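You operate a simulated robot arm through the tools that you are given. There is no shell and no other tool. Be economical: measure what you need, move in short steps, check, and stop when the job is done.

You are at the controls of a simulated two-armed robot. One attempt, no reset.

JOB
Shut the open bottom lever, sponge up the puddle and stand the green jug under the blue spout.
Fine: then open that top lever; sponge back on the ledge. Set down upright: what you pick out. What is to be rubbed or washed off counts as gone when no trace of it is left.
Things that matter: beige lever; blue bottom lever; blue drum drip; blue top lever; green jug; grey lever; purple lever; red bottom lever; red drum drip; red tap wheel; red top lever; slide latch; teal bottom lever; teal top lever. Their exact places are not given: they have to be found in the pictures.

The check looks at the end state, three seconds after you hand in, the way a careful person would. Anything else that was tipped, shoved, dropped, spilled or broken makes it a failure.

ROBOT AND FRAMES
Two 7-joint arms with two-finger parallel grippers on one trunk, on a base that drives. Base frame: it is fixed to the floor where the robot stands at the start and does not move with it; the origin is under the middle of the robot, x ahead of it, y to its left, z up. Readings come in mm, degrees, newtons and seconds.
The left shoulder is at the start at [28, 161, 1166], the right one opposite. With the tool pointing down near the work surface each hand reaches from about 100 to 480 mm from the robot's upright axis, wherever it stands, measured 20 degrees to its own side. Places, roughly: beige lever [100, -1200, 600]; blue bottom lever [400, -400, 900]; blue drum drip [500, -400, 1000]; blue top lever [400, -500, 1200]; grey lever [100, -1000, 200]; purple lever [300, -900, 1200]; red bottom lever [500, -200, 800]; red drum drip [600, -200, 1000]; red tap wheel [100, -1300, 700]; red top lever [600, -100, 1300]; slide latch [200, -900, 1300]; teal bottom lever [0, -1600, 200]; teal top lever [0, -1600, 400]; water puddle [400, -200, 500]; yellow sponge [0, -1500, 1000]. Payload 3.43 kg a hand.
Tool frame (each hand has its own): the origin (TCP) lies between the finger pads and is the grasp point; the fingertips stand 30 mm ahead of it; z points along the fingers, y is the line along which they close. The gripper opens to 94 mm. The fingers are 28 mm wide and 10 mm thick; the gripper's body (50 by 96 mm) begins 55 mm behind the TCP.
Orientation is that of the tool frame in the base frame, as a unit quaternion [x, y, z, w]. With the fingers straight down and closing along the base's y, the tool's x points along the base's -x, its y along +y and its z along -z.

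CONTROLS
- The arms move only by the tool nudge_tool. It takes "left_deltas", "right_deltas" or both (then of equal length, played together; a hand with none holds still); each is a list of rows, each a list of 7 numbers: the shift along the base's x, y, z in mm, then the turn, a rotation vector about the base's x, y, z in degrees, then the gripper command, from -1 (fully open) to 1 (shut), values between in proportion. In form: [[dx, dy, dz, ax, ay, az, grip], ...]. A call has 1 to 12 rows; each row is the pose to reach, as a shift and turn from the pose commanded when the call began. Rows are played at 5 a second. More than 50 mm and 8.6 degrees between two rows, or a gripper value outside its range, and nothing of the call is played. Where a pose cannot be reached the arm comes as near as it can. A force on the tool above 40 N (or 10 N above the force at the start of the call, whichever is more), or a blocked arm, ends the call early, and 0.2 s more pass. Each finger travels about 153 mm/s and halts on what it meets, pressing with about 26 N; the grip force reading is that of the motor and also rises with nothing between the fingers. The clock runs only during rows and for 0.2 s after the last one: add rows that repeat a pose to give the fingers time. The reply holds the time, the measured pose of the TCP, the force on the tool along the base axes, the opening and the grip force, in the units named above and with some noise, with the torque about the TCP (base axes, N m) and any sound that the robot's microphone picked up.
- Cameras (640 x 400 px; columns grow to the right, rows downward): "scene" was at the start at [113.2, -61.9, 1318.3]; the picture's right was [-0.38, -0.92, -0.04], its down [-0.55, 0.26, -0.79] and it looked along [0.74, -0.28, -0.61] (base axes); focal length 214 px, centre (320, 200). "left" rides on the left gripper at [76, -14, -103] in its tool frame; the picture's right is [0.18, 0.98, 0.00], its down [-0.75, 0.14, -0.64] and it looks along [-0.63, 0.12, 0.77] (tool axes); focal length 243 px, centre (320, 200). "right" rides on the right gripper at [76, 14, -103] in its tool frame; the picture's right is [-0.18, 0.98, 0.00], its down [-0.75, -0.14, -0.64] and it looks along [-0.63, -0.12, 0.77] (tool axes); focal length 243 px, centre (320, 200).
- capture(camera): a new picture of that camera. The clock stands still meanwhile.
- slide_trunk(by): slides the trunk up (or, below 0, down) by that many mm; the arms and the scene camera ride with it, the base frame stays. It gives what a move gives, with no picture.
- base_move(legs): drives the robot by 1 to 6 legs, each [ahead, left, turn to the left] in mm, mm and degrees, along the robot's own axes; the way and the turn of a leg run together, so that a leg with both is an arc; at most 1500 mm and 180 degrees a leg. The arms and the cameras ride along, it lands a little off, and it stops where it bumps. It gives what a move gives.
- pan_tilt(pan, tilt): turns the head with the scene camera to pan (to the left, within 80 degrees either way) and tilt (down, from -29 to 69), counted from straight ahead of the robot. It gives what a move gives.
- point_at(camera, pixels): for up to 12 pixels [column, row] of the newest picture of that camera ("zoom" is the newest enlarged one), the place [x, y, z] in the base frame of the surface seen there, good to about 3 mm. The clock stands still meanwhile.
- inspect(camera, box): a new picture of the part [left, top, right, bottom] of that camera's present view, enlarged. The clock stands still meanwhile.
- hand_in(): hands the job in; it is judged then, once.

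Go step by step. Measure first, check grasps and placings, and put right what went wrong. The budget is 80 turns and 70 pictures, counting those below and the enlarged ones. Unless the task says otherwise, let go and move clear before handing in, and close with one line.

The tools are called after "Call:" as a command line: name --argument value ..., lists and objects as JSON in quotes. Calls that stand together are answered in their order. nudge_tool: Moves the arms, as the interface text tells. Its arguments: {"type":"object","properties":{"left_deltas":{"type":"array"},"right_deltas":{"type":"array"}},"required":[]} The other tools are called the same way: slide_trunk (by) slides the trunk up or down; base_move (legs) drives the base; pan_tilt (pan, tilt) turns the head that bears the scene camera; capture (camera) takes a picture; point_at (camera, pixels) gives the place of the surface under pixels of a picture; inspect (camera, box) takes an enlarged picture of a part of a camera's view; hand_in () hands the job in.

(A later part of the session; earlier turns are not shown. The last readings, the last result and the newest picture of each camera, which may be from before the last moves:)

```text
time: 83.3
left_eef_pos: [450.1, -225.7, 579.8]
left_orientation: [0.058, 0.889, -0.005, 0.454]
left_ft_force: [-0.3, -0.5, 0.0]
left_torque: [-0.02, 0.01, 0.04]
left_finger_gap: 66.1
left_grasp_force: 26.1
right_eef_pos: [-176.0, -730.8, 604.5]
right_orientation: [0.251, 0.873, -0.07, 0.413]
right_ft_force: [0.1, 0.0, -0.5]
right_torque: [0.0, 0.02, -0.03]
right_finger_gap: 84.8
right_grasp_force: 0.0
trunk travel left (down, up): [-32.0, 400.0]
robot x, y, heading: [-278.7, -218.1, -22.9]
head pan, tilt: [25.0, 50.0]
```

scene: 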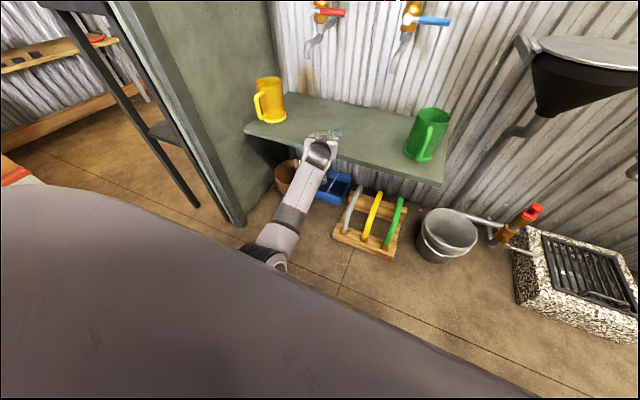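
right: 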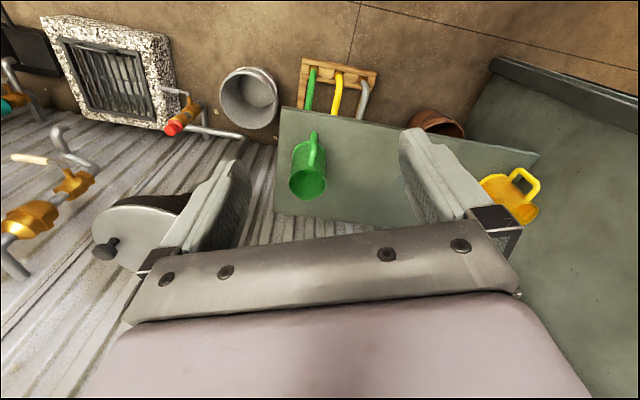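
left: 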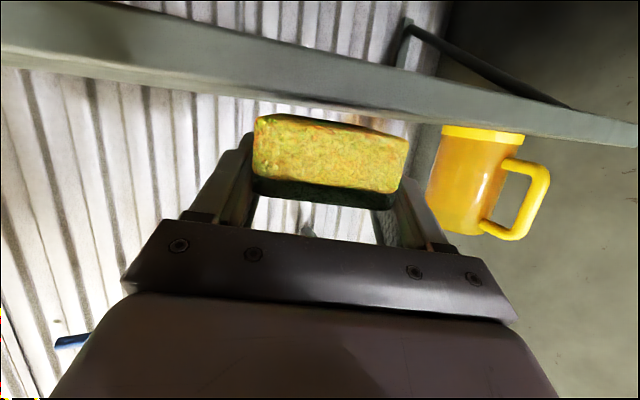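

Sponge is above the far edge of the puddle. Lower to contact and sweep.

Call:
nudge_tool --left_deltas '[[0, 0, -25, 0, 0, 0, 1], [0, 0, -36, 0, 0, 0, 1], [0, 0, -37, 0, 0, 0, 1], [-40, 0, -37, 0, 0, 0, 1], [-80, 0, -37, 0, 0, 0, 1], [-115, 0, -37, 0, 0, 0, 1], [-115, -38, -37, 0, 0, 0, 1], [-70, -38, -37, 0, 0, 0, 1], [-30, -38, -37, 0, 0, 0, 1], [8, -38, -37, 0, 0, 0, 1]]'

Call:
capture --camera "left"

```text
time: 84.7
left_eef_pos: [394.2, -209.6, 650.7]
left_orientation: [0.037, 0.838, 0.0, 0.544]
left_ft_force: [0.4, -0.4, -0.1]
left_torque: [0.0, -0.02, -0.01]
left_finger_gap: 66.3
left_grasp_force: 26.0
right_eef_pos: [-176.7, -731.5, 602.6]
right_orientation: [0.25, 0.873, -0.069, 0.412]
right_ft_force: [1.1, 1.0, 1.8]
right_torque: [0.02, 0.01, 0.0]
right_finger_gap: 84.8
right_grasp_force: 0.1
trunk travel left (down, up): [-32.0, 400.0]
robot x, y, heading: [-279.8, -219.6, -22.8]
head pan, tilt: [25.0, 50.0]
stopped in row 7 (left hand): the arm was blocked; the commanded pose is now the measured one
```

```text
15 pictures are left
```

left: 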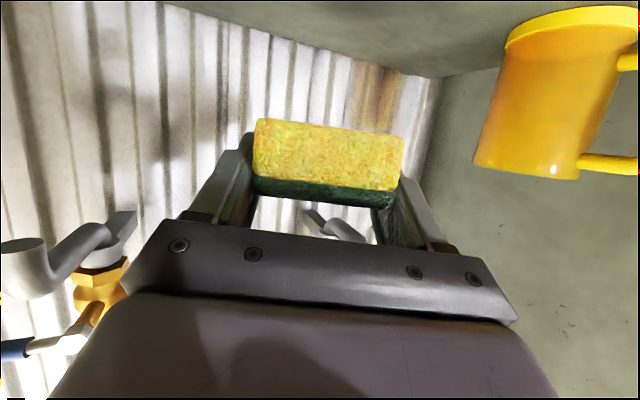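

The arm cannot retract at this low posture (it lifts instead), so I'll keep it stretched and sweep with the base. First restore the previous arm pose.

Call:
nudge_tool --left_deltas '[[28, -8, 0, 0.3, 4, -0.8, 1], [56, -16, 0, 0.6, 8, -1.6, 1], [56, -16, -35, 0.9, 12, -2.3, 1], [56, -16, -70, 0.9, 12, -2.3, 1], [56, -16, -95, 0.9, 12, -2.3, 1], [56, -16, -107, 0.9, 12, -2.3, 1], [56, -16, -107, 0.9, 12, -2.3, 1]]'

```text
time: 86.3
left_eef_pos: [449.1, -224.6, 542.3]
left_orientation: [0.056, 0.891, -0.007, 0.45]
left_ft_force: [0.2, 0.3, -0.3]
left_torque: [-0.05, 0.0, 0.02]
left_finger_gap: 66.3
left_grasp_force: 26.5
right_eef_pos: [-176.3, -730.3, 603.5]
right_orientation: [0.25, 0.874, -0.068, 0.412]
right_ft_force: [-0.2, -0.1, 0.8]
right_torque: [0.01, 0.02, 0.03]
right_finger_gap: 84.8
right_grasp_force: 0.0
trunk travel left (down, up): [-32.0, 400.0]
robot x, y, heading: [-279.9, -216.6, -22.7]
head pan, tilt: [25.0, 50.0]
```

No contact force yet; lower in small steps.

Call:
nudge_tool --left_deltas '[[0, 0, -3, 0, 0, 0, 1], [0, 0, -6, 0, 0, 0, 1], [0, 0, -6, 0, 0, 0, 1]]'

Call:
inspect --camera "left" --box '[200, 60, 440, 220]'

```text
time: 87.1
left_eef_pos: [450.5, -224.9, 540.3]
left_orientation: [0.056, 0.889, -0.008, 0.454]
left_ft_force: [-0.2, 0.0, 9.9]
left_torque: [-0.3, -0.62, 0.09]
left_finger_gap: 66.5
left_grasp_force: 26.0
right_eef_pos: [-177.7, -730.2, 603.8]
right_orientation: [0.25, 0.873, -0.068, 0.413]
right_ft_force: [0.5, -0.1, 0.3]
right_torque: [0.0, 0.04, 0.01]
right_finger_gap: 84.5
right_grasp_force: 0.0
trunk travel left (down, up): [-32.0, 400.0]
robot x, y, heading: [-277.0, -214.5, -22.8]
head pan, tilt: [25.0, 50.0]
```

```text
2.50 times, centred on (320, 140) of left
```

zoom: 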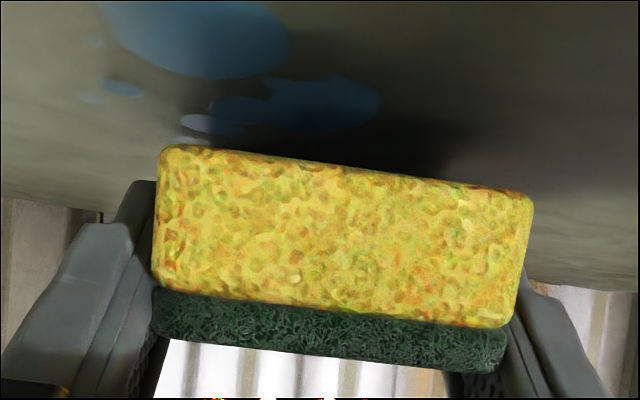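

Contact at ~10 N. Puddle lies toward the robot and slightly to y−. Sweep with the base: back 110 in x, 35 toward y−, then forward.

Call:
base_move --legs '[[-101, -43, 0], [13.5, -32, 0], [106, 45, 0]]'

Call:
capture --camera "left"

```text
time: 89.6
left_eef_pos: [452.4, -258.8, 536.9]
left_orientation: [0.056, 0.891, -0.007, 0.451]
left_ft_force: [-0.4, 0.1, -0.4]
left_torque: [-0.01, 0.02, -0.01]
left_finger_gap: 66.2
left_grasp_force: 25.8
right_eef_pos: [-171.5, -764.6, 605.1]
right_orientation: [0.249, 0.874, -0.068, 0.412]
right_ft_force: [-0.1, 0.3, -0.3]
right_torque: [0.02, 0.0, 0.04]
right_finger_gap: 84.3
right_grasp_force: 0.0
trunk travel left (down, up): [-32.0, 400.0]
robot x, y, heading: [-275.6, -250.1, -22.5]
head pan, tilt: [25.0, 50.0]
```

```text
13 pictures are left
```

left: 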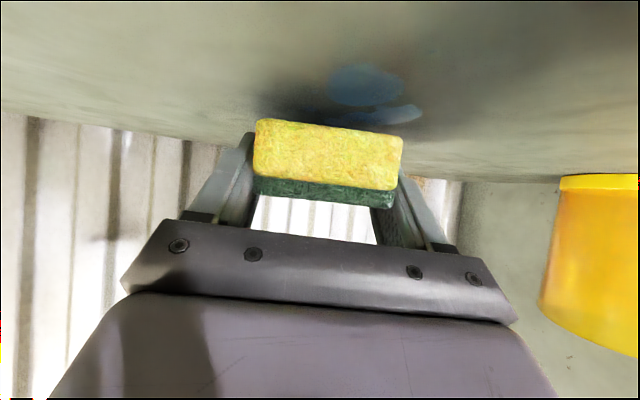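

Part is gone (small drops), but contact was lost; remaining puddle around (365,85) and (385,115). Measure and lower again.

Call:
point_at --camera "left" --pixels '[[330, 85], [400, 85], [365, 66], [365, 103], [420, 110], [340, 118], [380, 122]]'

Call:
nudge_tool --left_deltas '[[0, 0, -3, 0, 0, 0, 1], [0, 0, -5, 0, 0, 0, 1], [0, 0, -5, 0, 0, 0, 1]]'

```text
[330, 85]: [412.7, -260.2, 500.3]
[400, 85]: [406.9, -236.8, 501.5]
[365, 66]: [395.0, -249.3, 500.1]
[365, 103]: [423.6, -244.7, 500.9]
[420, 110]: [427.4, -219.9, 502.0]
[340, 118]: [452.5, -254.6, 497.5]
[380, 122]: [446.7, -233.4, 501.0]
```

```text
time: 90.4
left_eef_pos: [452.8, -258.6, 532.7]
left_orientation: [0.056, 0.891, -0.007, 0.451]
left_ft_force: [-0.9, 0.7, 1.9]
left_torque: [-0.04, -0.14, 0.0]
left_finger_gap: 66.3
left_grasp_force: 25.9
right_eef_pos: [-171.8, -765.3, 603.4]
right_orientation: [0.25, 0.874, -0.069, 0.412]
right_ft_force: [0.5, -0.3, 0.5]
right_torque: [-0.02, -0.02, 0.0]
right_finger_gap: 84.7
right_grasp_force: 0.1
trunk travel left (down, up): [-32.0, 400.0]
robot x, y, heading: [-276.7, -250.3, -22.8]
head pan, tilt: [25.0, 50.0]
```

Remaining spans x 395–450, y −218…−260. Press a little more, shift +24 in y and sweep back and forth.

Call:
nudge_tool --left_deltas '[[0, 0, -2, 0, 0, 0, 1], [0, 0, -4, 0, 0, 0, 1]]'

Call:
base_move --legs '[[-9.3, 22, 0], [-90, -38, 0], [-20, -8, 0], [40, 17, 0], [-35, -15, 0], [90, 38, 0]]'

Call:
capture --camera "left"

```text
time: 91.0
left_eef_pos: [453.8, -258.7, 531.9]
left_orientation: [0.055, 0.889, -0.008, 0.454]
left_ft_force: [-1.8, 1.2, 8.2]
left_torque: [-0.08, -0.5, 0.08]
left_finger_gap: 66.3
left_grasp_force: 26.4
right_eef_pos: [-172.6, -765.5, 603.5]
right_orientation: [0.25, 0.873, -0.068, 0.413]
right_ft_force: [-0.3, 0.3, -0.6]
right_torque: [0.02, -0.02, -0.02]
right_finger_gap: 84.5
right_grasp_force: 0.0
trunk travel left (down, up): [-32.0, 400.0]
robot x, y, heading: [-273.2, -252.4, -22.7]
head pan, tilt: [25.0, 50.0]
```

```text
time: 94.7
left_eef_pos: [437.7, -235.9, 530.4]
left_orientation: [0.056, 0.89, -0.007, 0.453]
left_ft_force: [9.9, -1.2, 12.2]
left_torque: [-0.46, -0.45, 0.33]
left_finger_gap: 66.0
left_grasp_force: 25.9
right_eef_pos: [-188.9, -743.3, 603.5]
right_orientation: [0.249, 0.874, -0.067, 0.412]
right_ft_force: [-1.2, 0.0, 1.1]
right_torque: [0.01, -0.03, -0.04]
right_finger_gap: 84.3
right_grasp_force: 0.1
trunk travel left (down, up): [-32.0, 400.0]
robot x, y, heading: [-294.4, -229.6, -22.4]
head pan, tilt: [25.0, 50.0]
```

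```text
12 pictures are left
```

left: 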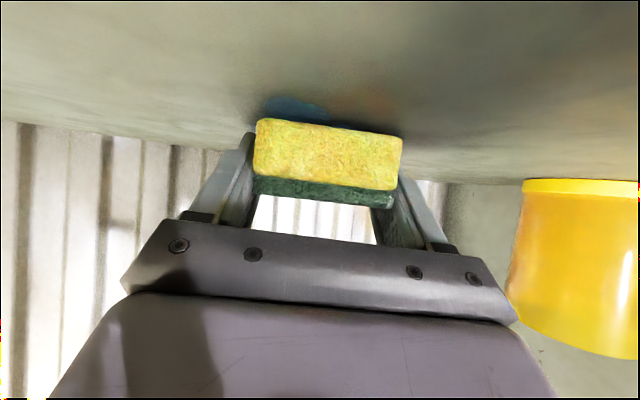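

Only a spot near (290,107) is left. Measure it and sweep over.

Call:
point_at --camera "left" --pixels '[[268, 105], [290, 98], [320, 112], [330, 118]]'

```text
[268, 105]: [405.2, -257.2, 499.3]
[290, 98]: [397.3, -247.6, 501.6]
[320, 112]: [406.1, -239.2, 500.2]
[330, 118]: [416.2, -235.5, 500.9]
```

Call:
base_move --legs '[[5.4, -13, 0], [-100, -42, 0], [60, 25, 0], [4, -10, 0], [-60, -25, 0], [70, 45, 0]]'

Call:
capture --camera "left"

```text
time: 98.4
left_eef_pos: [409.6, -244.6, 530.0]
left_orientation: [0.054, 0.889, -0.006, 0.454]
left_ft_force: [4.5, 2.0, 5.7]
left_torque: [-0.17, -0.21, 0.2]
left_finger_gap: 66.1
left_grasp_force: 25.4
right_eef_pos: [-215.9, -752.5, 602.5]
right_orientation: [0.248, 0.874, -0.068, 0.413]
right_ft_force: [0.3, 0.4, -0.1]
right_torque: [-0.01, -0.04, -0.04]
right_finger_gap: 84.6
right_grasp_force: 0.1
trunk travel left (down, up): [-32.0, 400.0]
robot x, y, heading: [-321.3, -237.3, -22.7]
head pan, tilt: [25.0, 50.0]
```

```text
11 pictures are left
```

left: 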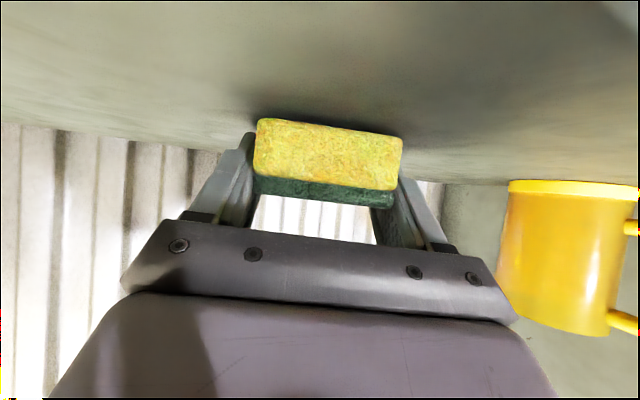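

The surface looks clean. Lift, restore the sponge level (pitch back 16°), back off, and check the shelf with the scene camera.

Call:
nudge_tool --left_deltas '[[0, 0, 25, 0, 0, 0, 1], [0, 0, 50, -0.4, -5.3, 0, 1], [0, 0, 75, -0.8, -10.7, 0, 1], [0, 0, 92, -1.2, -16, 0, 1], [0, 0, 92, -1.2, -16, 0, 1]]'

Call:
base_move --legs '[[-220, 0, 0]]'

Call:
slide_trunk --by 400

Call:
pan_tilt --pan 0 --tilt 30

Call:
capture --camera "scene"

```text
time: 99.6
left_eef_pos: [409.5, -242.6, 622.2]
left_orientation: [0.05, 0.817, -0.008, 0.575]
left_ft_force: [-1.2, -0.1, -0.2]
left_torque: [0.0, 0.01, 0.0]
left_finger_gap: 66.3
left_grasp_force: 25.6
right_eef_pos: [-217.0, -750.8, 603.1]
right_orientation: [0.25, 0.874, -0.069, 0.411]
right_ft_force: [0.2, 0.2, -0.2]
right_torque: [0.0, 0.01, 0.01]
right_finger_gap: 84.6
right_grasp_force: 0.0
trunk travel left (down, up): [-32.0, 400.0]
robot x, y, heading: [-321.6, -239.2, -22.6]
head pan, tilt: [25.0, 50.0]
```

```text
time: 101.3
left_eef_pos: [210.6, -159.5, 622.4]
left_orientation: [0.049, 0.818, -0.007, 0.573]
left_ft_force: [-0.6, 0.6, 0.5]
left_torque: [0.01, 0.0, -0.01]
left_finger_gap: 66.1
left_grasp_force: 26.2
right_eef_pos: [-415.4, -668.7, 604.1]
right_orientation: [0.248, 0.874, -0.067, 0.412]
right_ft_force: [0.0, 0.4, -0.3]
right_torque: [-0.04, -0.01, 0.0]
right_finger_gap: 84.5
right_grasp_force: 0.1
trunk travel left (down, up): [-32.0, 400.0]
robot x, y, heading: [-520.7, -157.1, -22.6]
head pan, tilt: [25.0, 50.0]
```

```text
time: 105.1
left_eef_pos: [209.0, -160.4, 1021.1]
left_orientation: [0.05, 0.818, -0.008, 0.574]
left_ft_force: [0.3, 0.2, -0.7]
left_torque: [0.02, -0.03, -0.01]
left_finger_gap: 66.0
left_grasp_force: 26.1
right_eef_pos: [-416.6, -669.2, 1003.5]
right_orientation: [0.249, 0.874, -0.068, 0.411]
right_ft_force: [0.4, -0.1, -0.4]
right_torque: [-0.01, -0.02, 0.03]
right_finger_gap: 84.9
right_grasp_force: 0.2
trunk travel left (down, up): [-432.0, 0.0]
robot x, y, heading: [-520.2, -161.6, -22.5]
head pan, tilt: [25.0, 50.0]
```

```text
time: 106.0
left_eef_pos: [210.3, -160.1, 1021.8]
left_orientation: [0.05, 0.817, -0.008, 0.574]
left_ft_force: [-0.3, 0.3, -0.5]
left_torque: [0.02, -0.02, -0.03]
left_finger_gap: 66.2
left_grasp_force: 25.8
right_eef_pos: [-416.2, -669.4, 1003.2]
right_orientation: [0.248, 0.874, -0.068, 0.412]
right_ft_force: [-0.4, -0.3, 0.6]
right_torque: [0.0, 0.0, 0.0]
right_finger_gap: 84.8
right_grasp_force: 0.0
trunk travel left (down, up): [-432.0, 0.0]
robot x, y, heading: [-521.5, -155.3, -22.5]
head pan, tilt: [0.0, 30.0]
```

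```text
10 pictures are left
```

scene: 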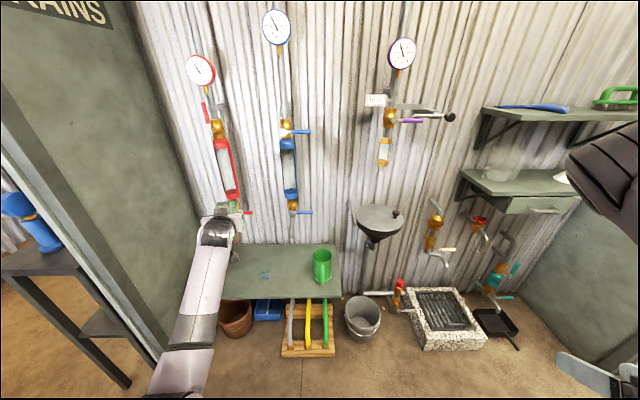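

Something blue still shows at (265,275). Zoom in.

Call:
inspect --camera "scene" --box '[240, 258, 300, 298]'

Call:
point_at --camera "zoom" --pixels '[[320, 200], [260, 180], [220, 160], [280, 130], [320, 160], [260, 230]]'

```text
10.00 times, centred on (270, 278) of scene
```

zoom: 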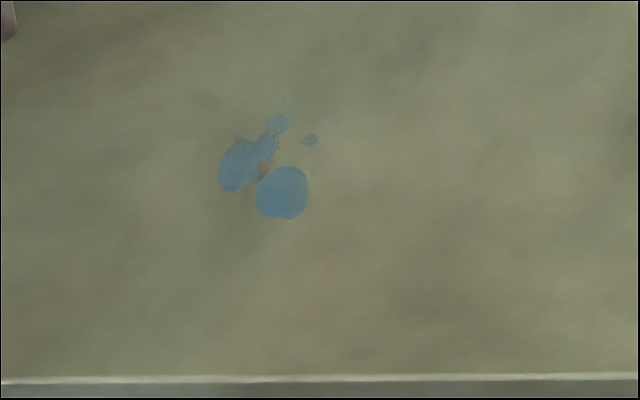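

```text
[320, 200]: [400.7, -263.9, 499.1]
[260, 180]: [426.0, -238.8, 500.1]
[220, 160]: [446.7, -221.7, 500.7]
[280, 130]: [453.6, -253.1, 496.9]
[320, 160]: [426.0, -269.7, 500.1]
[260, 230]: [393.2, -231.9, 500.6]
```

The puddle is still there (the sponge merely hid it; my nose-down strokes pushed the sponge up in the grip so the fingertips carried the load). I'll go back, lay the sponge flat on the puddle, re-grip it higher and rub with the flat face.

Call:
slide_trunk --by -400

Call:
base_move --legs '[[222, 0, 0]]'

Call:
nudge_tool --left_deltas '[[0, 0, -40, 0.2, 2, 0, 1], [0, 0, -70, 0.3, 4, 0, 1], [0, 0, -85, 0.3, 4, 0, 1], [0, 0, -92, 0.3, 4, 0, 1], [0, 0, -92, 0.3, 4, 0, 1]]'

```text
time: 109.8
left_eef_pos: [209.7, -160.3, 622.0]
left_orientation: [0.051, 0.818, -0.008, 0.573]
left_ft_force: [0.0, -0.5, -1.4]
left_torque: [-0.01, -0.03, -0.01]
left_finger_gap: 66.4
left_grasp_force: 26.4
right_eef_pos: [-415.5, -668.0, 604.2]
right_orientation: [0.248, 0.874, -0.067, 0.412]
right_ft_force: [-0.2, 0.4, 0.1]
right_torque: [0.0, 0.0, -0.02]
right_finger_gap: 84.7
right_grasp_force: 0.0
trunk travel left (down, up): [-32.0, 400.0]
robot x, y, heading: [-519.3, -154.1, -22.5]
head pan, tilt: [0.0, 30.0]
```

```text
time: 111.5
left_eef_pos: [414.4, -242.3, 621.9]
left_orientation: [0.049, 0.818, -0.007, 0.573]
left_ft_force: [0.6, 0.0, 0.5]
left_torque: [-0.01, -0.02, 0.01]
left_finger_gap: 66.0
left_grasp_force: 25.9
right_eef_pos: [-211.4, -753.2, 603.3]
right_orientation: [0.248, 0.874, -0.067, 0.412]
right_ft_force: [1.0, 1.0, 0.2]
right_torque: [0.01, -0.01, 0.01]
right_finger_gap: 84.6
right_grasp_force: 0.1
trunk travel left (down, up): [-32.0, 400.0]
robot x, y, heading: [-315.9, -241.1, -22.6]
head pan, tilt: [0.0, 30.0]
```

```text
time: 112.7
left_eef_pos: [413.0, -241.4, 530.7]
left_orientation: [0.048, 0.835, -0.006, 0.547]
left_ft_force: [0.8, 1.3, 7.8]
left_torque: [-0.2, 0.2, -0.01]
left_finger_gap: 66.1
left_grasp_force: 26.6
right_eef_pos: [-211.8, -752.7, 603.8]
right_orientation: [0.248, 0.874, -0.068, 0.413]
right_ft_force: [-0.2, 0.3, 1.4]
right_torque: [-0.03, -0.02, -0.02]
right_finger_gap: 84.5
right_grasp_force: 0.1
trunk travel left (down, up): [-32.0, 400.0]
robot x, y, heading: [-314.7, -244.3, -22.9]
head pan, tilt: [0.0, 30.0]
```

Contact is at the sponge's rear corner (torque), so it has tilted in the grip. Release it flat, rise 6 mm, and re-grip.

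Call:
nudge_tool --left_deltas '[[0, 0, 2, 0, 0, 0, -0.7], [0, 0, 4, 0, 0, 0, -0.8], [0, 0, 6, 0, 0, 0, -0.8], [0, 0, 6, 0, 0, 0, -0.8], [0, 0, 6, 0, 0, 0, 0], [0, 0, 6, 0, 0, 0, 1], [0, 0, 6, 0, 0, 0, 1], [0, 0, 6, 0, 0, 0, 1]]'

Call:
capture --camera "left"

```text
time: 114.5
left_eef_pos: [413.1, -242.9, 535.4]
left_orientation: [0.05, 0.836, -0.006, 0.546]
left_ft_force: [0.3, 0.5, 0.5]
left_torque: [0.06, -0.08, 0.06]
left_finger_gap: 66.8
left_grasp_force: 25.6
right_eef_pos: [-211.8, -753.8, 604.1]
right_orientation: [0.248, 0.874, -0.068, 0.412]
right_ft_force: [0.4, -0.3, 0.0]
right_torque: [-0.03, -0.01, -0.02]
right_finger_gap: 84.6
right_grasp_force: 0.1
trunk travel left (down, up): [-32.0, 400.0]
robot x, y, heading: [-312.9, -241.2, -22.4]
head pan, tilt: [0.0, 30.0]
```

```text
8 pictures are left
```

left: 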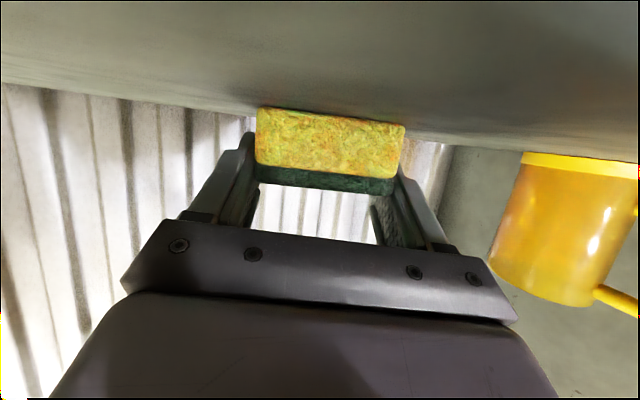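

Sponge is flat and re-gripped. Press ~4 mm and rub with small base strokes.

Call:
nudge_tool --left_deltas '[[0, 0, -2, 0, 0, 0, 1], [0, 0, -4, 0, 0, 0, 1], [0, 0, -4, 0, 0, 0, 1]]'

Call:
base_move --legs '[[18.5, 7.7, 0], [-5.8, 13.8, 0], [-40, -16.6, 0], [12.3, -29.5, 0], [40, 16.6, 0], [-25, 8, 0]]'

Call:
nudge_tool --left_deltas '[[0, 0, 0, 0, 0, 0, 1]]'

```text
time: 115.3
left_eef_pos: [415.2, -242.1, 535.3]
left_orientation: [0.05, 0.835, -0.007, 0.548]
left_ft_force: [0.5, 0.3, 12.6]
left_torque: [0.22, 0.03, 0.05]
left_finger_gap: 66.7
left_grasp_force: 26.3
right_eef_pos: [-211.6, -754.0, 603.8]
right_orientation: [0.249, 0.873, -0.068, 0.413]
right_ft_force: [-1.0, -0.9, 0.7]
right_torque: [0.02, 0.03, -0.01]
right_finger_gap: 84.6
right_grasp_force: 0.0
trunk travel left (down, up): [-32.0, 400.0]
robot x, y, heading: [-315.9, -243.1, -22.5]
head pan, tilt: [0.0, 30.0]
```

```text
time: 116.1
left_eef_pos: [416.0, -242.2, 535.5]
left_orientation: [0.05, 0.837, -0.004, 0.545]
left_ft_force: [-18.4, 4.9, 12.6]
left_torque: [0.15, 1.47, -1.04]
left_finger_gap: 66.2
left_grasp_force: 25.7
right_eef_pos: [-208.0, -751.9, 603.2]
right_orientation: [0.248, 0.874, -0.067, 0.413]
right_ft_force: [-0.4, -0.3, -0.6]
right_torque: [-0.01, -0.01, 0.03]
right_finger_gap: 84.5
right_grasp_force: 0.1
trunk travel left (down, up): [-32.0, 400.0]
robot x, y, heading: [-314.5, -246.1, -22.3]
head pan, tilt: [0.0, 30.0]
stopped in leg 1: the force on the tool passed its limit (the readings are from after the stop); the commanded pose is now the measured one
```

```text
time: 116.5
left_eef_pos: [415.6, -243.9, 535.1]
left_orientation: [0.051, 0.837, -0.006, 0.545]
left_ft_force: [-23.4, 7.4, 15.8]
left_torque: [0.21, 1.72, -1.31]
left_finger_gap: 66.0
left_grasp_force: 25.3
right_eef_pos: [-207.7, -751.9, 603.5]
right_orientation: [0.248, 0.874, -0.067, 0.413]
right_ft_force: [-1.0, 0.0, -0.2]
right_torque: [-0.03, 0.04, -0.01]
right_finger_gap: 84.4
right_grasp_force: 0.0
trunk travel left (down, up): [-32.0, 400.0]
robot x, y, heading: [-313.4, -240.9, -22.6]
head pan, tilt: [0.0, 30.0]
```

The wrist camera touches the shelf's front edge (torque pattern). I back 12 mm, release the sponge in place, tilt the tool to about 45° and re-grip, which lifts the camera clear.

Call:
base_move --legs '[[-13, -5, 0]]'

Call:
nudge_tool --left_deltas '[[0, 0, 3, 0, 0, 0, -0.7], [0, 0, 6, 0, 0, 0, -0.8], [0, 0, 9, 0.5, 7, 0, -0.8], [0, 0, 11, 1, 14, 0, -0.8], [0, 0, 11, 1.5, 21, 0, -0.8], [0, 0, 11, 1.5, 21, 0, -0.8], [0, 0, 11, 1.5, 21, 0, 0], [0, 0, 11, 1.5, 21, 0, 1], [0, 0, 11, 1.5, 21, 0, 1], [0, 0, 11, 1.5, 21, 0, 1]]'

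```text
time: 117.2
left_eef_pos: [402.2, -243.5, 535.1]
left_orientation: [0.051, 0.837, -0.006, 0.545]
left_ft_force: [-1.8, 0.8, 11.7]
left_torque: [0.02, 0.13, 0.05]
left_finger_gap: 66.4
left_grasp_force: 26.4
right_eef_pos: [-220.8, -752.3, 603.7]
right_orientation: [0.248, 0.874, -0.068, 0.412]
right_ft_force: [-0.2, -0.6, 0.3]
right_torque: [0.01, 0.02, 0.01]
right_finger_gap: 84.5
right_grasp_force: 0.0
trunk travel left (down, up): [-32.0, 400.0]
robot x, y, heading: [-325.3, -241.5, -22.1]
head pan, tilt: [0.0, 30.0]
```

```text
time: 119.4
left_eef_pos: [403.0, -242.9, 546.5]
left_orientation: [0.055, 0.922, -0.004, 0.383]
left_ft_force: [0.4, 0.0, 2.9]
left_torque: [-0.11, 0.09, -0.01]
left_finger_gap: 63.3
left_grasp_force: 26.0
right_eef_pos: [-220.9, -752.8, 603.1]
right_orientation: [0.249, 0.874, -0.068, 0.412]
right_ft_force: [-0.9, 0.2, 0.1]
right_torque: [0.02, 0.02, 0.03]
right_finger_gap: 84.5
right_grasp_force: 0.0
trunk travel left (down, up): [-32.0, 400.0]
robot x, y, heading: [-329.1, -242.1, -22.1]
head pan, tilt: [0.0, 30.0]
```

Re-gripped at ~45° (gap 63). Press and rub.

Call:
nudge_tool --left_deltas '[[0, 0, -2, 0, 0, 0, 1], [0, 0, -4, 0, 0, 0, 1], [0, 0, -4, 0, 0, 0, 1]]'

Call:
base_move --legs '[[27.7, 11.5, 0], [-5.8, 13.8, 0], [-36, -15, 0], [12.3, -29.5, 0], [36, 15, 0], [-35, 4, 0]]'

Call:
base_move --legs '[[-60, -25, 0]]'

Call:
inspect --camera "scene" --box '[160, 200, 480, 400]'

```text
time: 120.2
left_eef_pos: [403.4, -243.0, 545.4]
left_orientation: [0.055, 0.92, -0.004, 0.387]
left_ft_force: [0.5, -1.4, 16.7]
left_torque: [-0.56, 0.33, 0.04]
left_finger_gap: 63.3
left_grasp_force: 26.2
right_eef_pos: [-221.6, -753.6, 603.5]
right_orientation: [0.247, 0.874, -0.067, 0.413]
right_ft_force: [0.1, -0.3, 0.2]
right_torque: [0.02, -0.02, 0.0]
right_finger_gap: 84.9
right_grasp_force: 0.0
trunk travel left (down, up): [-32.0, 400.0]
robot x, y, heading: [-323.7, -240.5, -22.3]
head pan, tilt: [0.0, 30.0]
```

```text
time: 123.3
left_eef_pos: [399.7, -240.0, 544.7]
left_orientation: [0.056, 0.922, -0.003, 0.384]
left_ft_force: [-13.4, 5.0, 20.2]
left_torque: [-0.24, 0.3, -0.2]
left_finger_gap: 63.5
left_grasp_force: 25.7
right_eef_pos: [-224.0, -751.8, 604.1]
right_orientation: [0.247, 0.874, -0.067, 0.414]
right_ft_force: [-0.4, -0.4, 0.7]
right_torque: [0.01, 0.03, 0.0]
right_finger_gap: 84.6
right_grasp_force: 0.1
trunk travel left (down, up): [-32.0, 400.0]
robot x, y, heading: [-329.8, -240.4, -22.4]
head pan, tilt: [0.0, 30.0]
```

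```text
time: 124.3
left_eef_pos: [334.7, -241.4, 542.7]
left_orientation: [0.055, 0.922, -0.004, 0.384]
left_ft_force: [-9.9, 2.1, 13.6]
left_torque: [-0.28, 0.22, -0.25]
left_finger_gap: 63.2
left_grasp_force: 26.1
right_eef_pos: [-287.6, -751.8, 604.5]
right_orientation: [0.247, 0.874, -0.067, 0.413]
right_ft_force: [0.0, -0.1, -0.5]
right_torque: [-0.02, 0.0, -0.03]
right_finger_gap: 84.6
right_grasp_force: 0.1
trunk travel left (down, up): [-32.0, 400.0]
robot x, y, heading: [-393.1, -240.8, -22.3]
head pan, tilt: [0.0, 30.0]
```

```text
2.00 times, centred on (320, 300) of scene
```

zoom: 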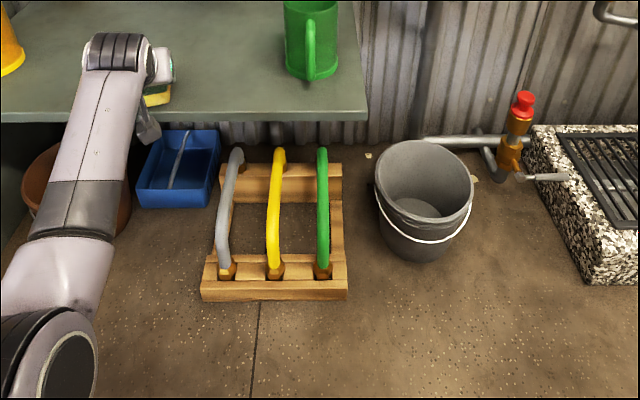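

No blue visible on the shelf, though the gripper may hide part; check with the left camera after a small lift.

Call:
nudge_tool --left_deltas '[[0, 0, 20, 0, 0, 0, 1], [0, 0, 50, 0, 0, 0, 1], [0, 0, 80, 0, 0, 0, 1]]'

Call:
base_move --legs '[[-120, 0, 0]]'

Call:
capture --camera "scene"

```text
time: 125.1
left_eef_pos: [335.2, -240.9, 623.9]
left_orientation: [0.055, 0.922, -0.004, 0.384]
left_ft_force: [0.3, 0.4, 0.3]
left_torque: [0.0, 0.02, 0.01]
left_finger_gap: 63.0
left_grasp_force: 26.1
right_eef_pos: [-287.3, -752.7, 603.5]
right_orientation: [0.247, 0.874, -0.067, 0.412]
right_ft_force: [0.4, -0.1, 0.2]
right_torque: [0.01, -0.02, 0.0]
right_finger_gap: 84.6
right_grasp_force: 0.1
trunk travel left (down, up): [-32.0, 400.0]
robot x, y, heading: [-393.6, -239.8, -22.5]
head pan, tilt: [0.0, 30.0]
```

```text
time: 126.3
left_eef_pos: [221.7, -193.1, 622.9]
left_orientation: [0.056, 0.922, -0.005, 0.384]
left_ft_force: [0.2, -0.1, 0.1]
left_torque: [0.02, 0.03, 0.01]
left_finger_gap: 63.3
left_grasp_force: 25.9
right_eef_pos: [-400.4, -705.5, 602.7]
right_orientation: [0.247, 0.875, -0.067, 0.412]
right_ft_force: [-0.1, -0.3, 0.0]
right_torque: [-0.02, 0.02, -0.01]
right_finger_gap: 84.7
right_grasp_force: 0.0
trunk travel left (down, up): [-32.0, 400.0]
robot x, y, heading: [-507.7, -193.9, -22.4]
head pan, tilt: [0.0, 30.0]
```

```text
6 pictures are left
```

scene: 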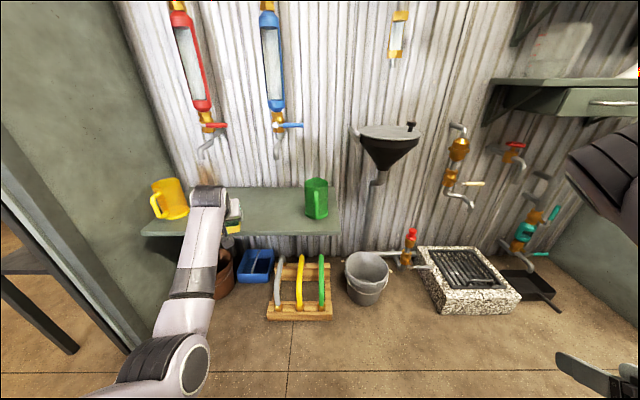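

The area right of the gripper looks clean; verify that the puddle's place is actually visible.

Call:
point_at --camera "scene" --pixels '[[245, 200], [250, 205], [260, 205], [243, 195], [250, 195], [245, 215], [316, 183], [316, 205], [306, 200], [328, 200], [340, 210], [316, 217]]'

```text
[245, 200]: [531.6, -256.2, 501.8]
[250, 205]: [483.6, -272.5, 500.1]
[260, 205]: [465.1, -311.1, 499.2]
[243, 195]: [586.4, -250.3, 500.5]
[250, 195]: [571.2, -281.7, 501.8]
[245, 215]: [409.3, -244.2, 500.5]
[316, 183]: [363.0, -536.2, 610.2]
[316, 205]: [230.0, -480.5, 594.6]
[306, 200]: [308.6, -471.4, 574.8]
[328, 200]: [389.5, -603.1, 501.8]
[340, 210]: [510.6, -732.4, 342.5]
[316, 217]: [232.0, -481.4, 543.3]
```

(245,215) maps to the middle of the puddle's place and shows bare shelf. I raise arm and trunk, drive right toward the ledge, turn, and then look back once at the shelf.

Call:
nudge_tool --left_deltas '[[0, 0, 25, 0, 0, 0, 1], [0, 0, 50, 0, 0, 0, 1], [0, 0, 50, 0, 0, 0, 1]]'

Call:
slide_trunk --by 400

Call:
base_move --legs '[[0, -1026, 0], [0, 0, -16]]'

Call:
pan_tilt --pan 55 --tilt 30

Call:
inspect --camera "scene" --box '[200, 130, 520, 330]'

```text
time: 127.1
left_eef_pos: [220.9, -194.3, 672.3]
left_orientation: [0.056, 0.922, -0.004, 0.383]
left_ft_force: [0.3, -0.4, -0.7]
left_torque: [0.02, -0.02, 0.01]
left_finger_gap: 63.3
left_grasp_force: 25.8
right_eef_pos: [-400.5, -706.1, 604.2]
right_orientation: [0.247, 0.875, -0.068, 0.412]
right_ft_force: [0.5, 0.3, 0.6]
right_torque: [0.01, -0.03, 0.02]
right_finger_gap: 84.8
right_grasp_force: 0.0
trunk travel left (down, up): [-32.0, 400.0]
robot x, y, heading: [-506.6, -198.7, -22.2]
head pan, tilt: [0.0, 30.0]
```

```text
time: 130.9
left_eef_pos: [222.0, -194.0, 1072.2]
left_orientation: [0.055, 0.922, -0.003, 0.383]
left_ft_force: [-0.3, -0.1, -0.2]
left_torque: [-0.01, 0.02, -0.02]
left_finger_gap: 62.9
left_grasp_force: 25.8
right_eef_pos: [-398.8, -705.6, 1002.3]
right_orientation: [0.246, 0.875, -0.067, 0.412]
right_ft_force: [-1.0, -0.1, -0.7]
right_torque: [-0.01, 0.03, 0.02]
right_finger_gap: 84.7
right_grasp_force: 0.0
trunk travel left (down, up): [-432.0, 0.0]
robot x, y, heading: [-503.4, -194.5, -22.3]
head pan, tilt: [0.0, 30.0]
```

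```text
time: 137.2
left_eef_pos: [-195.0, -1340.2, 1073.5]
left_orientation: [0.183, 0.905, -0.057, 0.379]
left_ft_force: [-0.3, -0.1, -0.2]
left_torque: [0.02, -0.01, -0.02]
left_finger_gap: 62.9
left_grasp_force: 26.2
right_eef_pos: [-932.5, -1660.4, 1003.9]
right_orientation: [0.367, 0.831, -0.124, 0.398]
right_ft_force: [0.0, 0.5, 0.1]
right_torque: [-0.01, 0.02, 0.01]
right_finger_gap: 84.7
right_grasp_force: 0.1
trunk travel left (down, up): [-432.0, 0.0]
robot x, y, heading: [-892.4, -1141.9, -38.2]
head pan, tilt: [0.0, 30.0]
```

```text
time: 138.4
left_eef_pos: [-192.8, -1340.4, 1073.1]
left_orientation: [0.183, 0.905, -0.057, 0.38]
left_ft_force: [-0.7, 0.6, 0.6]
left_torque: [-0.01, 0.02, 0.01]
left_finger_gap: 63.2
left_grasp_force: 26.3
right_eef_pos: [-931.0, -1659.3, 1004.0]
right_orientation: [0.366, 0.832, -0.124, 0.398]
right_ft_force: [0.6, -0.3, 0.6]
right_torque: [0.03, 0.01, -0.02]
right_finger_gap: 84.4
right_grasp_force: 0.1
trunk travel left (down, up): [-432.0, 0.0]
robot x, y, heading: [-894.8, -1137.0, -38.3]
head pan, tilt: [55.0, 30.0]
```

```text
2.00 times, centred on (360, 230) of scene
```

zoom: 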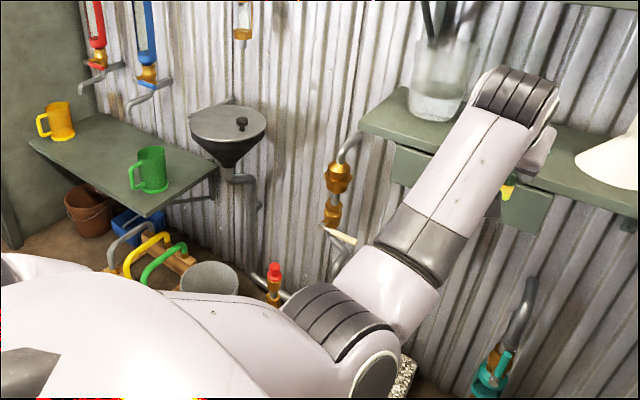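

The shelf is clean (no blue between the jugs). Now drive in so the sponge is above its old place and lower by trunk.

Call:
base_move --legs '[[217, 59, 0]]'

Call:
slide_trunk --by -40

Call:
capture --camera "left"

```text
time: 140.1
left_eef_pos: [12.4, -1428.8, 1071.1]
left_orientation: [0.183, 0.906, -0.056, 0.378]
left_ft_force: [0.5, -0.3, -0.2]
left_torque: [0.01, 0.01, -0.03]
left_finger_gap: 63.0
left_grasp_force: 26.1
right_eef_pos: [-727.5, -1749.7, 1003.4]
right_orientation: [0.366, 0.832, -0.124, 0.399]
right_ft_force: [0.2, -0.3, 0.6]
right_torque: [0.02, 0.02, 0.0]
right_finger_gap: 84.4
right_grasp_force: 0.1
trunk travel left (down, up): [-432.0, 0.0]
robot x, y, heading: [-691.2, -1224.5, -38.4]
head pan, tilt: [55.0, 30.0]
```

```text
time: 140.9
left_eef_pos: [10.4, -1429.2, 1032.6]
left_orientation: [0.183, 0.906, -0.057, 0.378]
left_ft_force: [-0.2, -0.2, 0.1]
left_torque: [-0.04, -0.01, 0.02]
left_finger_gap: 63.2
left_grasp_force: 25.8
right_eef_pos: [-728.1, -1749.3, 964.1]
right_orientation: [0.367, 0.831, -0.124, 0.398]
right_ft_force: [0.1, -0.4, 0.4]
right_torque: [0.01, 0.0, -0.01]
right_finger_gap: 84.5
right_grasp_force: 0.1
trunk travel left (down, up): [-392.0, 40.0]
robot x, y, heading: [-687.0, -1229.6, -38.2]
head pan, tilt: [55.0, 30.0]
```

```text
4 pictures are left
```

left: 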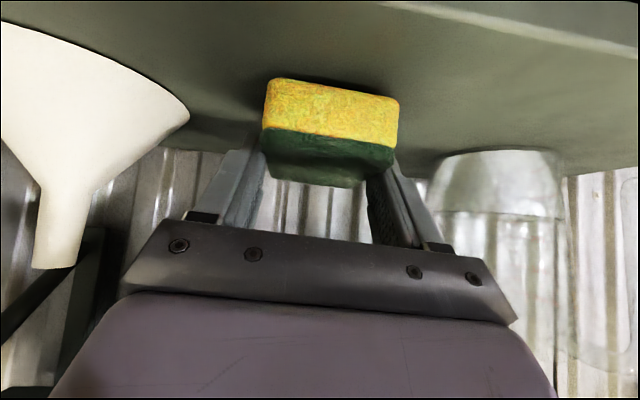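

Sponge is well over the ledge between funnel and cup. Lower to contact.

Call:
nudge_tool --left_deltas '[[0, 0, -4, 0, 0, 0, 1], [0, 0, -7, 0, 0, 0, 1], [0, 0, -7, 0, 0, 0, 1]]'

```text
time: 141.7
left_eef_pos: [11.7, -1430.4, 1026.3]
left_orientation: [0.183, 0.905, -0.057, 0.379]
left_ft_force: [0.7, 0.8, 0.1]
left_torque: [0.02, -0.01, 0.0]
left_finger_gap: 63.1
left_grasp_force: 26.0
right_eef_pos: [-727.5, -1749.2, 962.7]
right_orientation: [0.366, 0.832, -0.123, 0.399]
right_ft_force: [-0.3, 0.3, -0.5]
right_torque: [0.0, -0.01, 0.01]
right_finger_gap: 84.7
right_grasp_force: 0.0
trunk travel left (down, up): [-392.0, 40.0]
robot x, y, heading: [-687.9, -1229.6, -38.0]
head pan, tilt: [55.0, 30.0]
```

Slightly lower still, then release and rise.

Call:
nudge_tool --left_deltas '[[0, 0, -2, 0, 0, 0, 1], [0, 0, -4, 0, 0, 0, 1], [0, 0, -4, 0, 0, 0, 1], [0, 0, -4, 0, 0, 0, -0.7], [0, 0, -4, 0, 0, 0, -0.9], [0, 0, -4, 0, 0, 0, -0.9], [0, 0, 15, 0, 0, 0, -0.9], [0, 0, 40, 0, 0, 0, -0.9], [0, 0, 50, 0, 0, 0, -0.9]]'

Call:
base_move --legs '[[-220, -65, 0]]'

Call:
pan_tilt --pan 20 --tilt 25

Call:
capture --camera "scene"

```text
time: 143.7
left_eef_pos: [13.3, -1427.1, 1074.9]
left_orientation: [0.183, 0.906, -0.057, 0.378]
left_ft_force: [-0.3, -0.6, -0.8]
left_torque: [0.01, 0.0, -0.02]
left_finger_gap: 89.3
left_grasp_force: 0.1
right_eef_pos: [-727.7, -1748.9, 963.0]
right_orientation: [0.366, 0.832, -0.124, 0.398]
right_ft_force: [0.4, -0.3, 0.2]
right_torque: [0.0, 0.0, 0.0]
right_finger_gap: 84.6
right_grasp_force: 0.1
trunk travel left (down, up): [-392.0, 40.0]
robot x, y, heading: [-688.2, -1229.0, -38.5]
head pan, tilt: [55.0, 30.0]
```

```text
time: 145.5
left_eef_pos: [-202.9, -1340.2, 1076.1]
left_orientation: [0.182, 0.905, -0.056, 0.379]
left_ft_force: [-0.6, 0.2, -0.1]
left_torque: [0.02, 0.02, 0.0]
left_finger_gap: 89.1
left_grasp_force: 0.1
right_eef_pos: [-942.9, -1662.1, 962.9]
right_orientation: [0.367, 0.832, -0.124, 0.398]
right_ft_force: [0.0, 0.0, 0.3]
right_torque: [-0.05, 0.01, 0.0]
right_finger_gap: 84.7
right_grasp_force: 0.0
trunk travel left (down, up): [-392.0, 40.0]
robot x, y, heading: [-903.2, -1138.4, -38.0]
head pan, tilt: [55.0, 30.0]
```

```text
time: 146.5
left_eef_pos: [-203.3, -1340.6, 1075.5]
left_orientation: [0.182, 0.906, -0.057, 0.379]
left_ft_force: [0.7, 0.0, -0.7]
left_torque: [-0.01, -0.02, -0.01]
left_finger_gap: 89.6
left_grasp_force: 0.0
right_eef_pos: [-941.6, -1661.1, 964.4]
right_orientation: [0.366, 0.832, -0.124, 0.398]
right_ft_force: [0.5, -0.2, -0.5]
right_torque: [0.02, 0.0, -0.03]
right_finger_gap: 84.5
right_grasp_force: 0.1
trunk travel left (down, up): [-392.0, 40.0]
robot x, y, heading: [-906.4, -1143.4, -38.0]
head pan, tilt: [20.0, 25.0]
```

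```text
3 pictures are left
```

scene: 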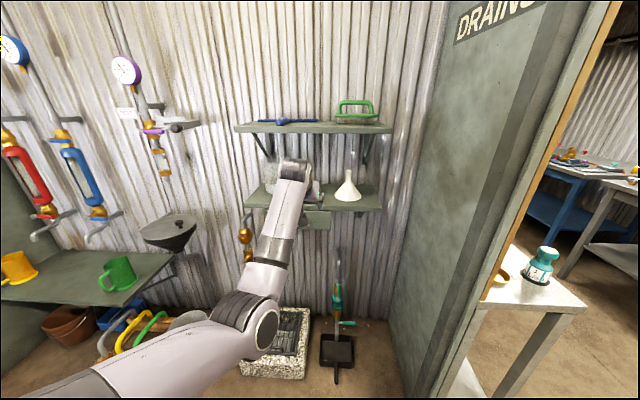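

The gripper hides the sponge; probe pixels beside it for the sponge's height, and the green jug for later.

Call:
point_at --camera "scene" --pixels '[[310, 188], [315, 190], [318, 186], [322, 190], [325, 195], [310, 195], [118, 262], [108, 280], [104, 290], [130, 285], [120, 292], [97, 272]]'

```text
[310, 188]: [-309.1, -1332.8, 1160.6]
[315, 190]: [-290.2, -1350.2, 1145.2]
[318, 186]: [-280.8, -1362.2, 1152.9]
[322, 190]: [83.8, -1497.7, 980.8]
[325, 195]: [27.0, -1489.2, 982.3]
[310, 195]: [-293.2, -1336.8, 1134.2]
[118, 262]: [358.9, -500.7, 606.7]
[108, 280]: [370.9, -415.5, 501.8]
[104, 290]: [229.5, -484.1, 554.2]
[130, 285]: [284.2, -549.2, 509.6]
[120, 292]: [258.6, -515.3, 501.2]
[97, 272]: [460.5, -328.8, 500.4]
```

The ledge pixels beside are clear, so the sponge presumably lies behind the gripper. Next the green jug: handle at ≈(231,-481), z 543–600, pointing toward the robot. I drive there with the same arm pose and heading, then lower the trunk.

Call:
base_move --legs '[[-331, 0, 0], [0, 903, 0]]'

Call:
slide_trunk --by -390

Call:
pan_tilt --pan 10 --tilt 35

```text
time: 153.0
left_eef_pos: [103.0, -421.4, 1075.3]
left_orientation: [0.176, 0.907, -0.054, 0.38]
left_ft_force: [-0.5, 0.8, -0.2]
left_torque: [-0.03, 0.01, 0.04]
left_finger_gap: 89.5
left_grasp_force: 0.0
right_eef_pos: [-632.5, -751.4, 962.9]
right_orientation: [0.36, 0.834, -0.121, 0.4]
right_ft_force: [0.5, 0.7, -0.6]
right_torque: [0.02, 0.0, 0.0]
right_finger_gap: 84.6
right_grasp_force: 0.0
trunk travel left (down, up): [-392.0, 40.0]
robot x, y, heading: [-602.3, -231.3, -37.6]
head pan, tilt: [20.0, 25.0]
```

```text
time: 156.7
left_eef_pos: [102.1, -421.8, 686.2]
left_orientation: [0.176, 0.907, -0.054, 0.379]
left_ft_force: [-0.2, 0.3, -0.3]
left_torque: [0.03, 0.0, -0.02]
left_finger_gap: 89.2
left_grasp_force: 0.0
right_eef_pos: [-633.2, -753.2, 573.6]
right_orientation: [0.36, 0.834, -0.121, 0.4]
right_ft_force: [-0.5, -0.2, 0.3]
right_torque: [0.0, 0.0, -0.01]
right_finger_gap: 84.6
right_grasp_force: 0.1
trunk travel left (down, up): [-2.0, 430.0]
robot x, y, heading: [-603.7, -228.0, -37.6]
head pan, tilt: [20.0, 25.0]
```

```text
time: 157.4
left_eef_pos: [101.5, -420.9, 685.2]
left_orientation: [0.176, 0.907, -0.054, 0.379]
left_ft_force: [0.0, 0.0, -0.7]
left_torque: [0.0, 0.0, 0.0]
left_finger_gap: 89.4
left_grasp_force: 0.0
right_eef_pos: [-633.7, -752.6, 574.0]
right_orientation: [0.36, 0.834, -0.122, 0.399]
right_ft_force: [-0.1, 0.3, -0.3]
right_torque: [0.03, -0.02, -0.01]
right_finger_gap: 84.4
right_grasp_force: 0.0
trunk travel left (down, up): [-2.0, 430.0]
robot x, y, heading: [-599.6, -231.1, -37.5]
head pan, tilt: [10.0, 35.0]
```

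Hand is in line behind the handle. Drive to the handle, lower over it and close.

Call:
base_move --legs '[[140, 30.5, 0]]'

Call:
nudge_tool --left_deltas '[[0, 0, -35, 0, 0, 0, -0.9], [0, 0, -70, 0, 0, 0, -0.9], [0, 0, -100, 0, 0, 0, -0.9], [0, 0, -120, 0, 0, 0, -0.9], [0, 0, -120, 0, 0, 0, -0.2], [0, 0, -120, 0, 0, 0, 0.5], [0, 0, -120, 0, 0, 0, 1], [0, 0, -120, 0, 0, 0, 1], [0, 0, -120, 0, 0, 0, 1]]'

```text
time: 158.8
left_eef_pos: [231.3, -481.3, 684.7]
left_orientation: [0.174, 0.907, -0.053, 0.379]
left_ft_force: [-0.3, 0.2, -0.6]
left_torque: [0.01, -0.03, -0.01]
left_finger_gap: 89.3
left_grasp_force: 0.0
right_eef_pos: [-502.2, -813.7, 573.9]
right_orientation: [0.36, 0.835, -0.121, 0.399]
right_ft_force: [-0.5, -0.5, -0.7]
right_torque: [0.01, 0.02, -0.02]
right_finger_gap: 84.5
right_grasp_force: 0.0
trunk travel left (down, up): [-2.0, 430.0]
robot x, y, heading: [-473.4, -294.8, -37.4]
head pan, tilt: [10.0, 35.0]
```

```text
time: 160.8
left_eef_pos: [232.5, -480.5, 565.3]
left_orientation: [0.175, 0.907, -0.054, 0.38]
left_ft_force: [-0.4, 0.6, 0.5]
left_torque: [0.03, 0.03, 0.0]
left_finger_gap: 18.2
left_grasp_force: 25.5
right_eef_pos: [-501.9, -813.3, 573.4]
right_orientation: [0.359, 0.835, -0.121, 0.4]
right_ft_force: [-0.6, -0.3, -0.3]
right_torque: [-0.01, 0.02, -0.02]
right_finger_gap: 84.7
right_grasp_force: 0.2
trunk travel left (down, up): [-2.0, 430.0]
robot x, y, heading: [-471.1, -294.2, -37.4]
head pan, tilt: [10.0, 35.0]
```

Handle gripped (gap 18 mm). Slide the jug under the blue spout with the base and look.

Call:
base_move --legs '[[-6.3, 149.8, 0]]'

Call:
capture --camera "scene"

Call:
point_at --camera "scene" --pixels '[[320, 60], [320, 80], [320, 100], [320, 120], [320, 140], [320, 160], [300, 120], [340, 120], [300, 150], [340, 150], [280, 140], [360, 140]]'

```text
time: 162.2
left_eef_pos: [318.7, -355.3, 566.1]
left_orientation: [0.173, 0.907, -0.053, 0.38]
left_ft_force: [0.7, 0.4, 0.3]
left_torque: [-0.01, -0.02, 0.0]
left_finger_gap: 18.2
left_grasp_force: 25.7
right_eef_pos: [-415.2, -690.5, 573.6]
right_orientation: [0.358, 0.835, -0.12, 0.4]
right_ft_force: [0.2, 0.3, -1.0]
right_torque: [0.01, 0.01, 0.0]
right_finger_gap: 84.5
right_grasp_force: 0.0
trunk travel left (down, up): [-2.0, 430.0]
robot x, y, heading: [-385.6, -169.2, -37.0]
head pan, tilt: [10.0, 35.0]
```

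```text
2 pictures are left
```

scene: 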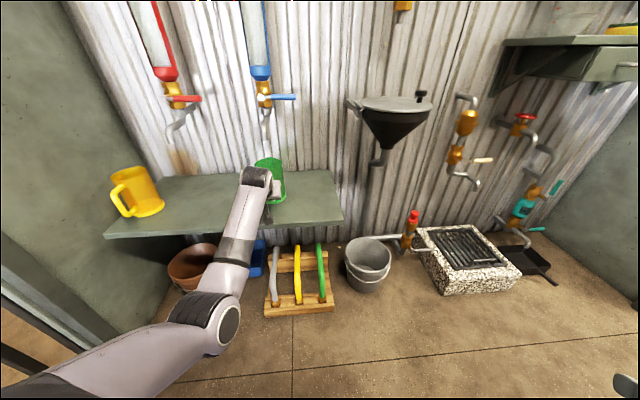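

```text
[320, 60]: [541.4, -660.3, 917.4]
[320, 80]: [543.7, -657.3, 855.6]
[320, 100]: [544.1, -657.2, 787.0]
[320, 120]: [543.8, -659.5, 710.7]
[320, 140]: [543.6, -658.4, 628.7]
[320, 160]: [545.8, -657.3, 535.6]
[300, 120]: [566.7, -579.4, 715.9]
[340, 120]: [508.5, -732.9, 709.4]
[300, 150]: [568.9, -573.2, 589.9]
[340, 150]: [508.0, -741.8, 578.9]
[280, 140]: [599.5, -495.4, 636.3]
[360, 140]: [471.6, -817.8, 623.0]
```

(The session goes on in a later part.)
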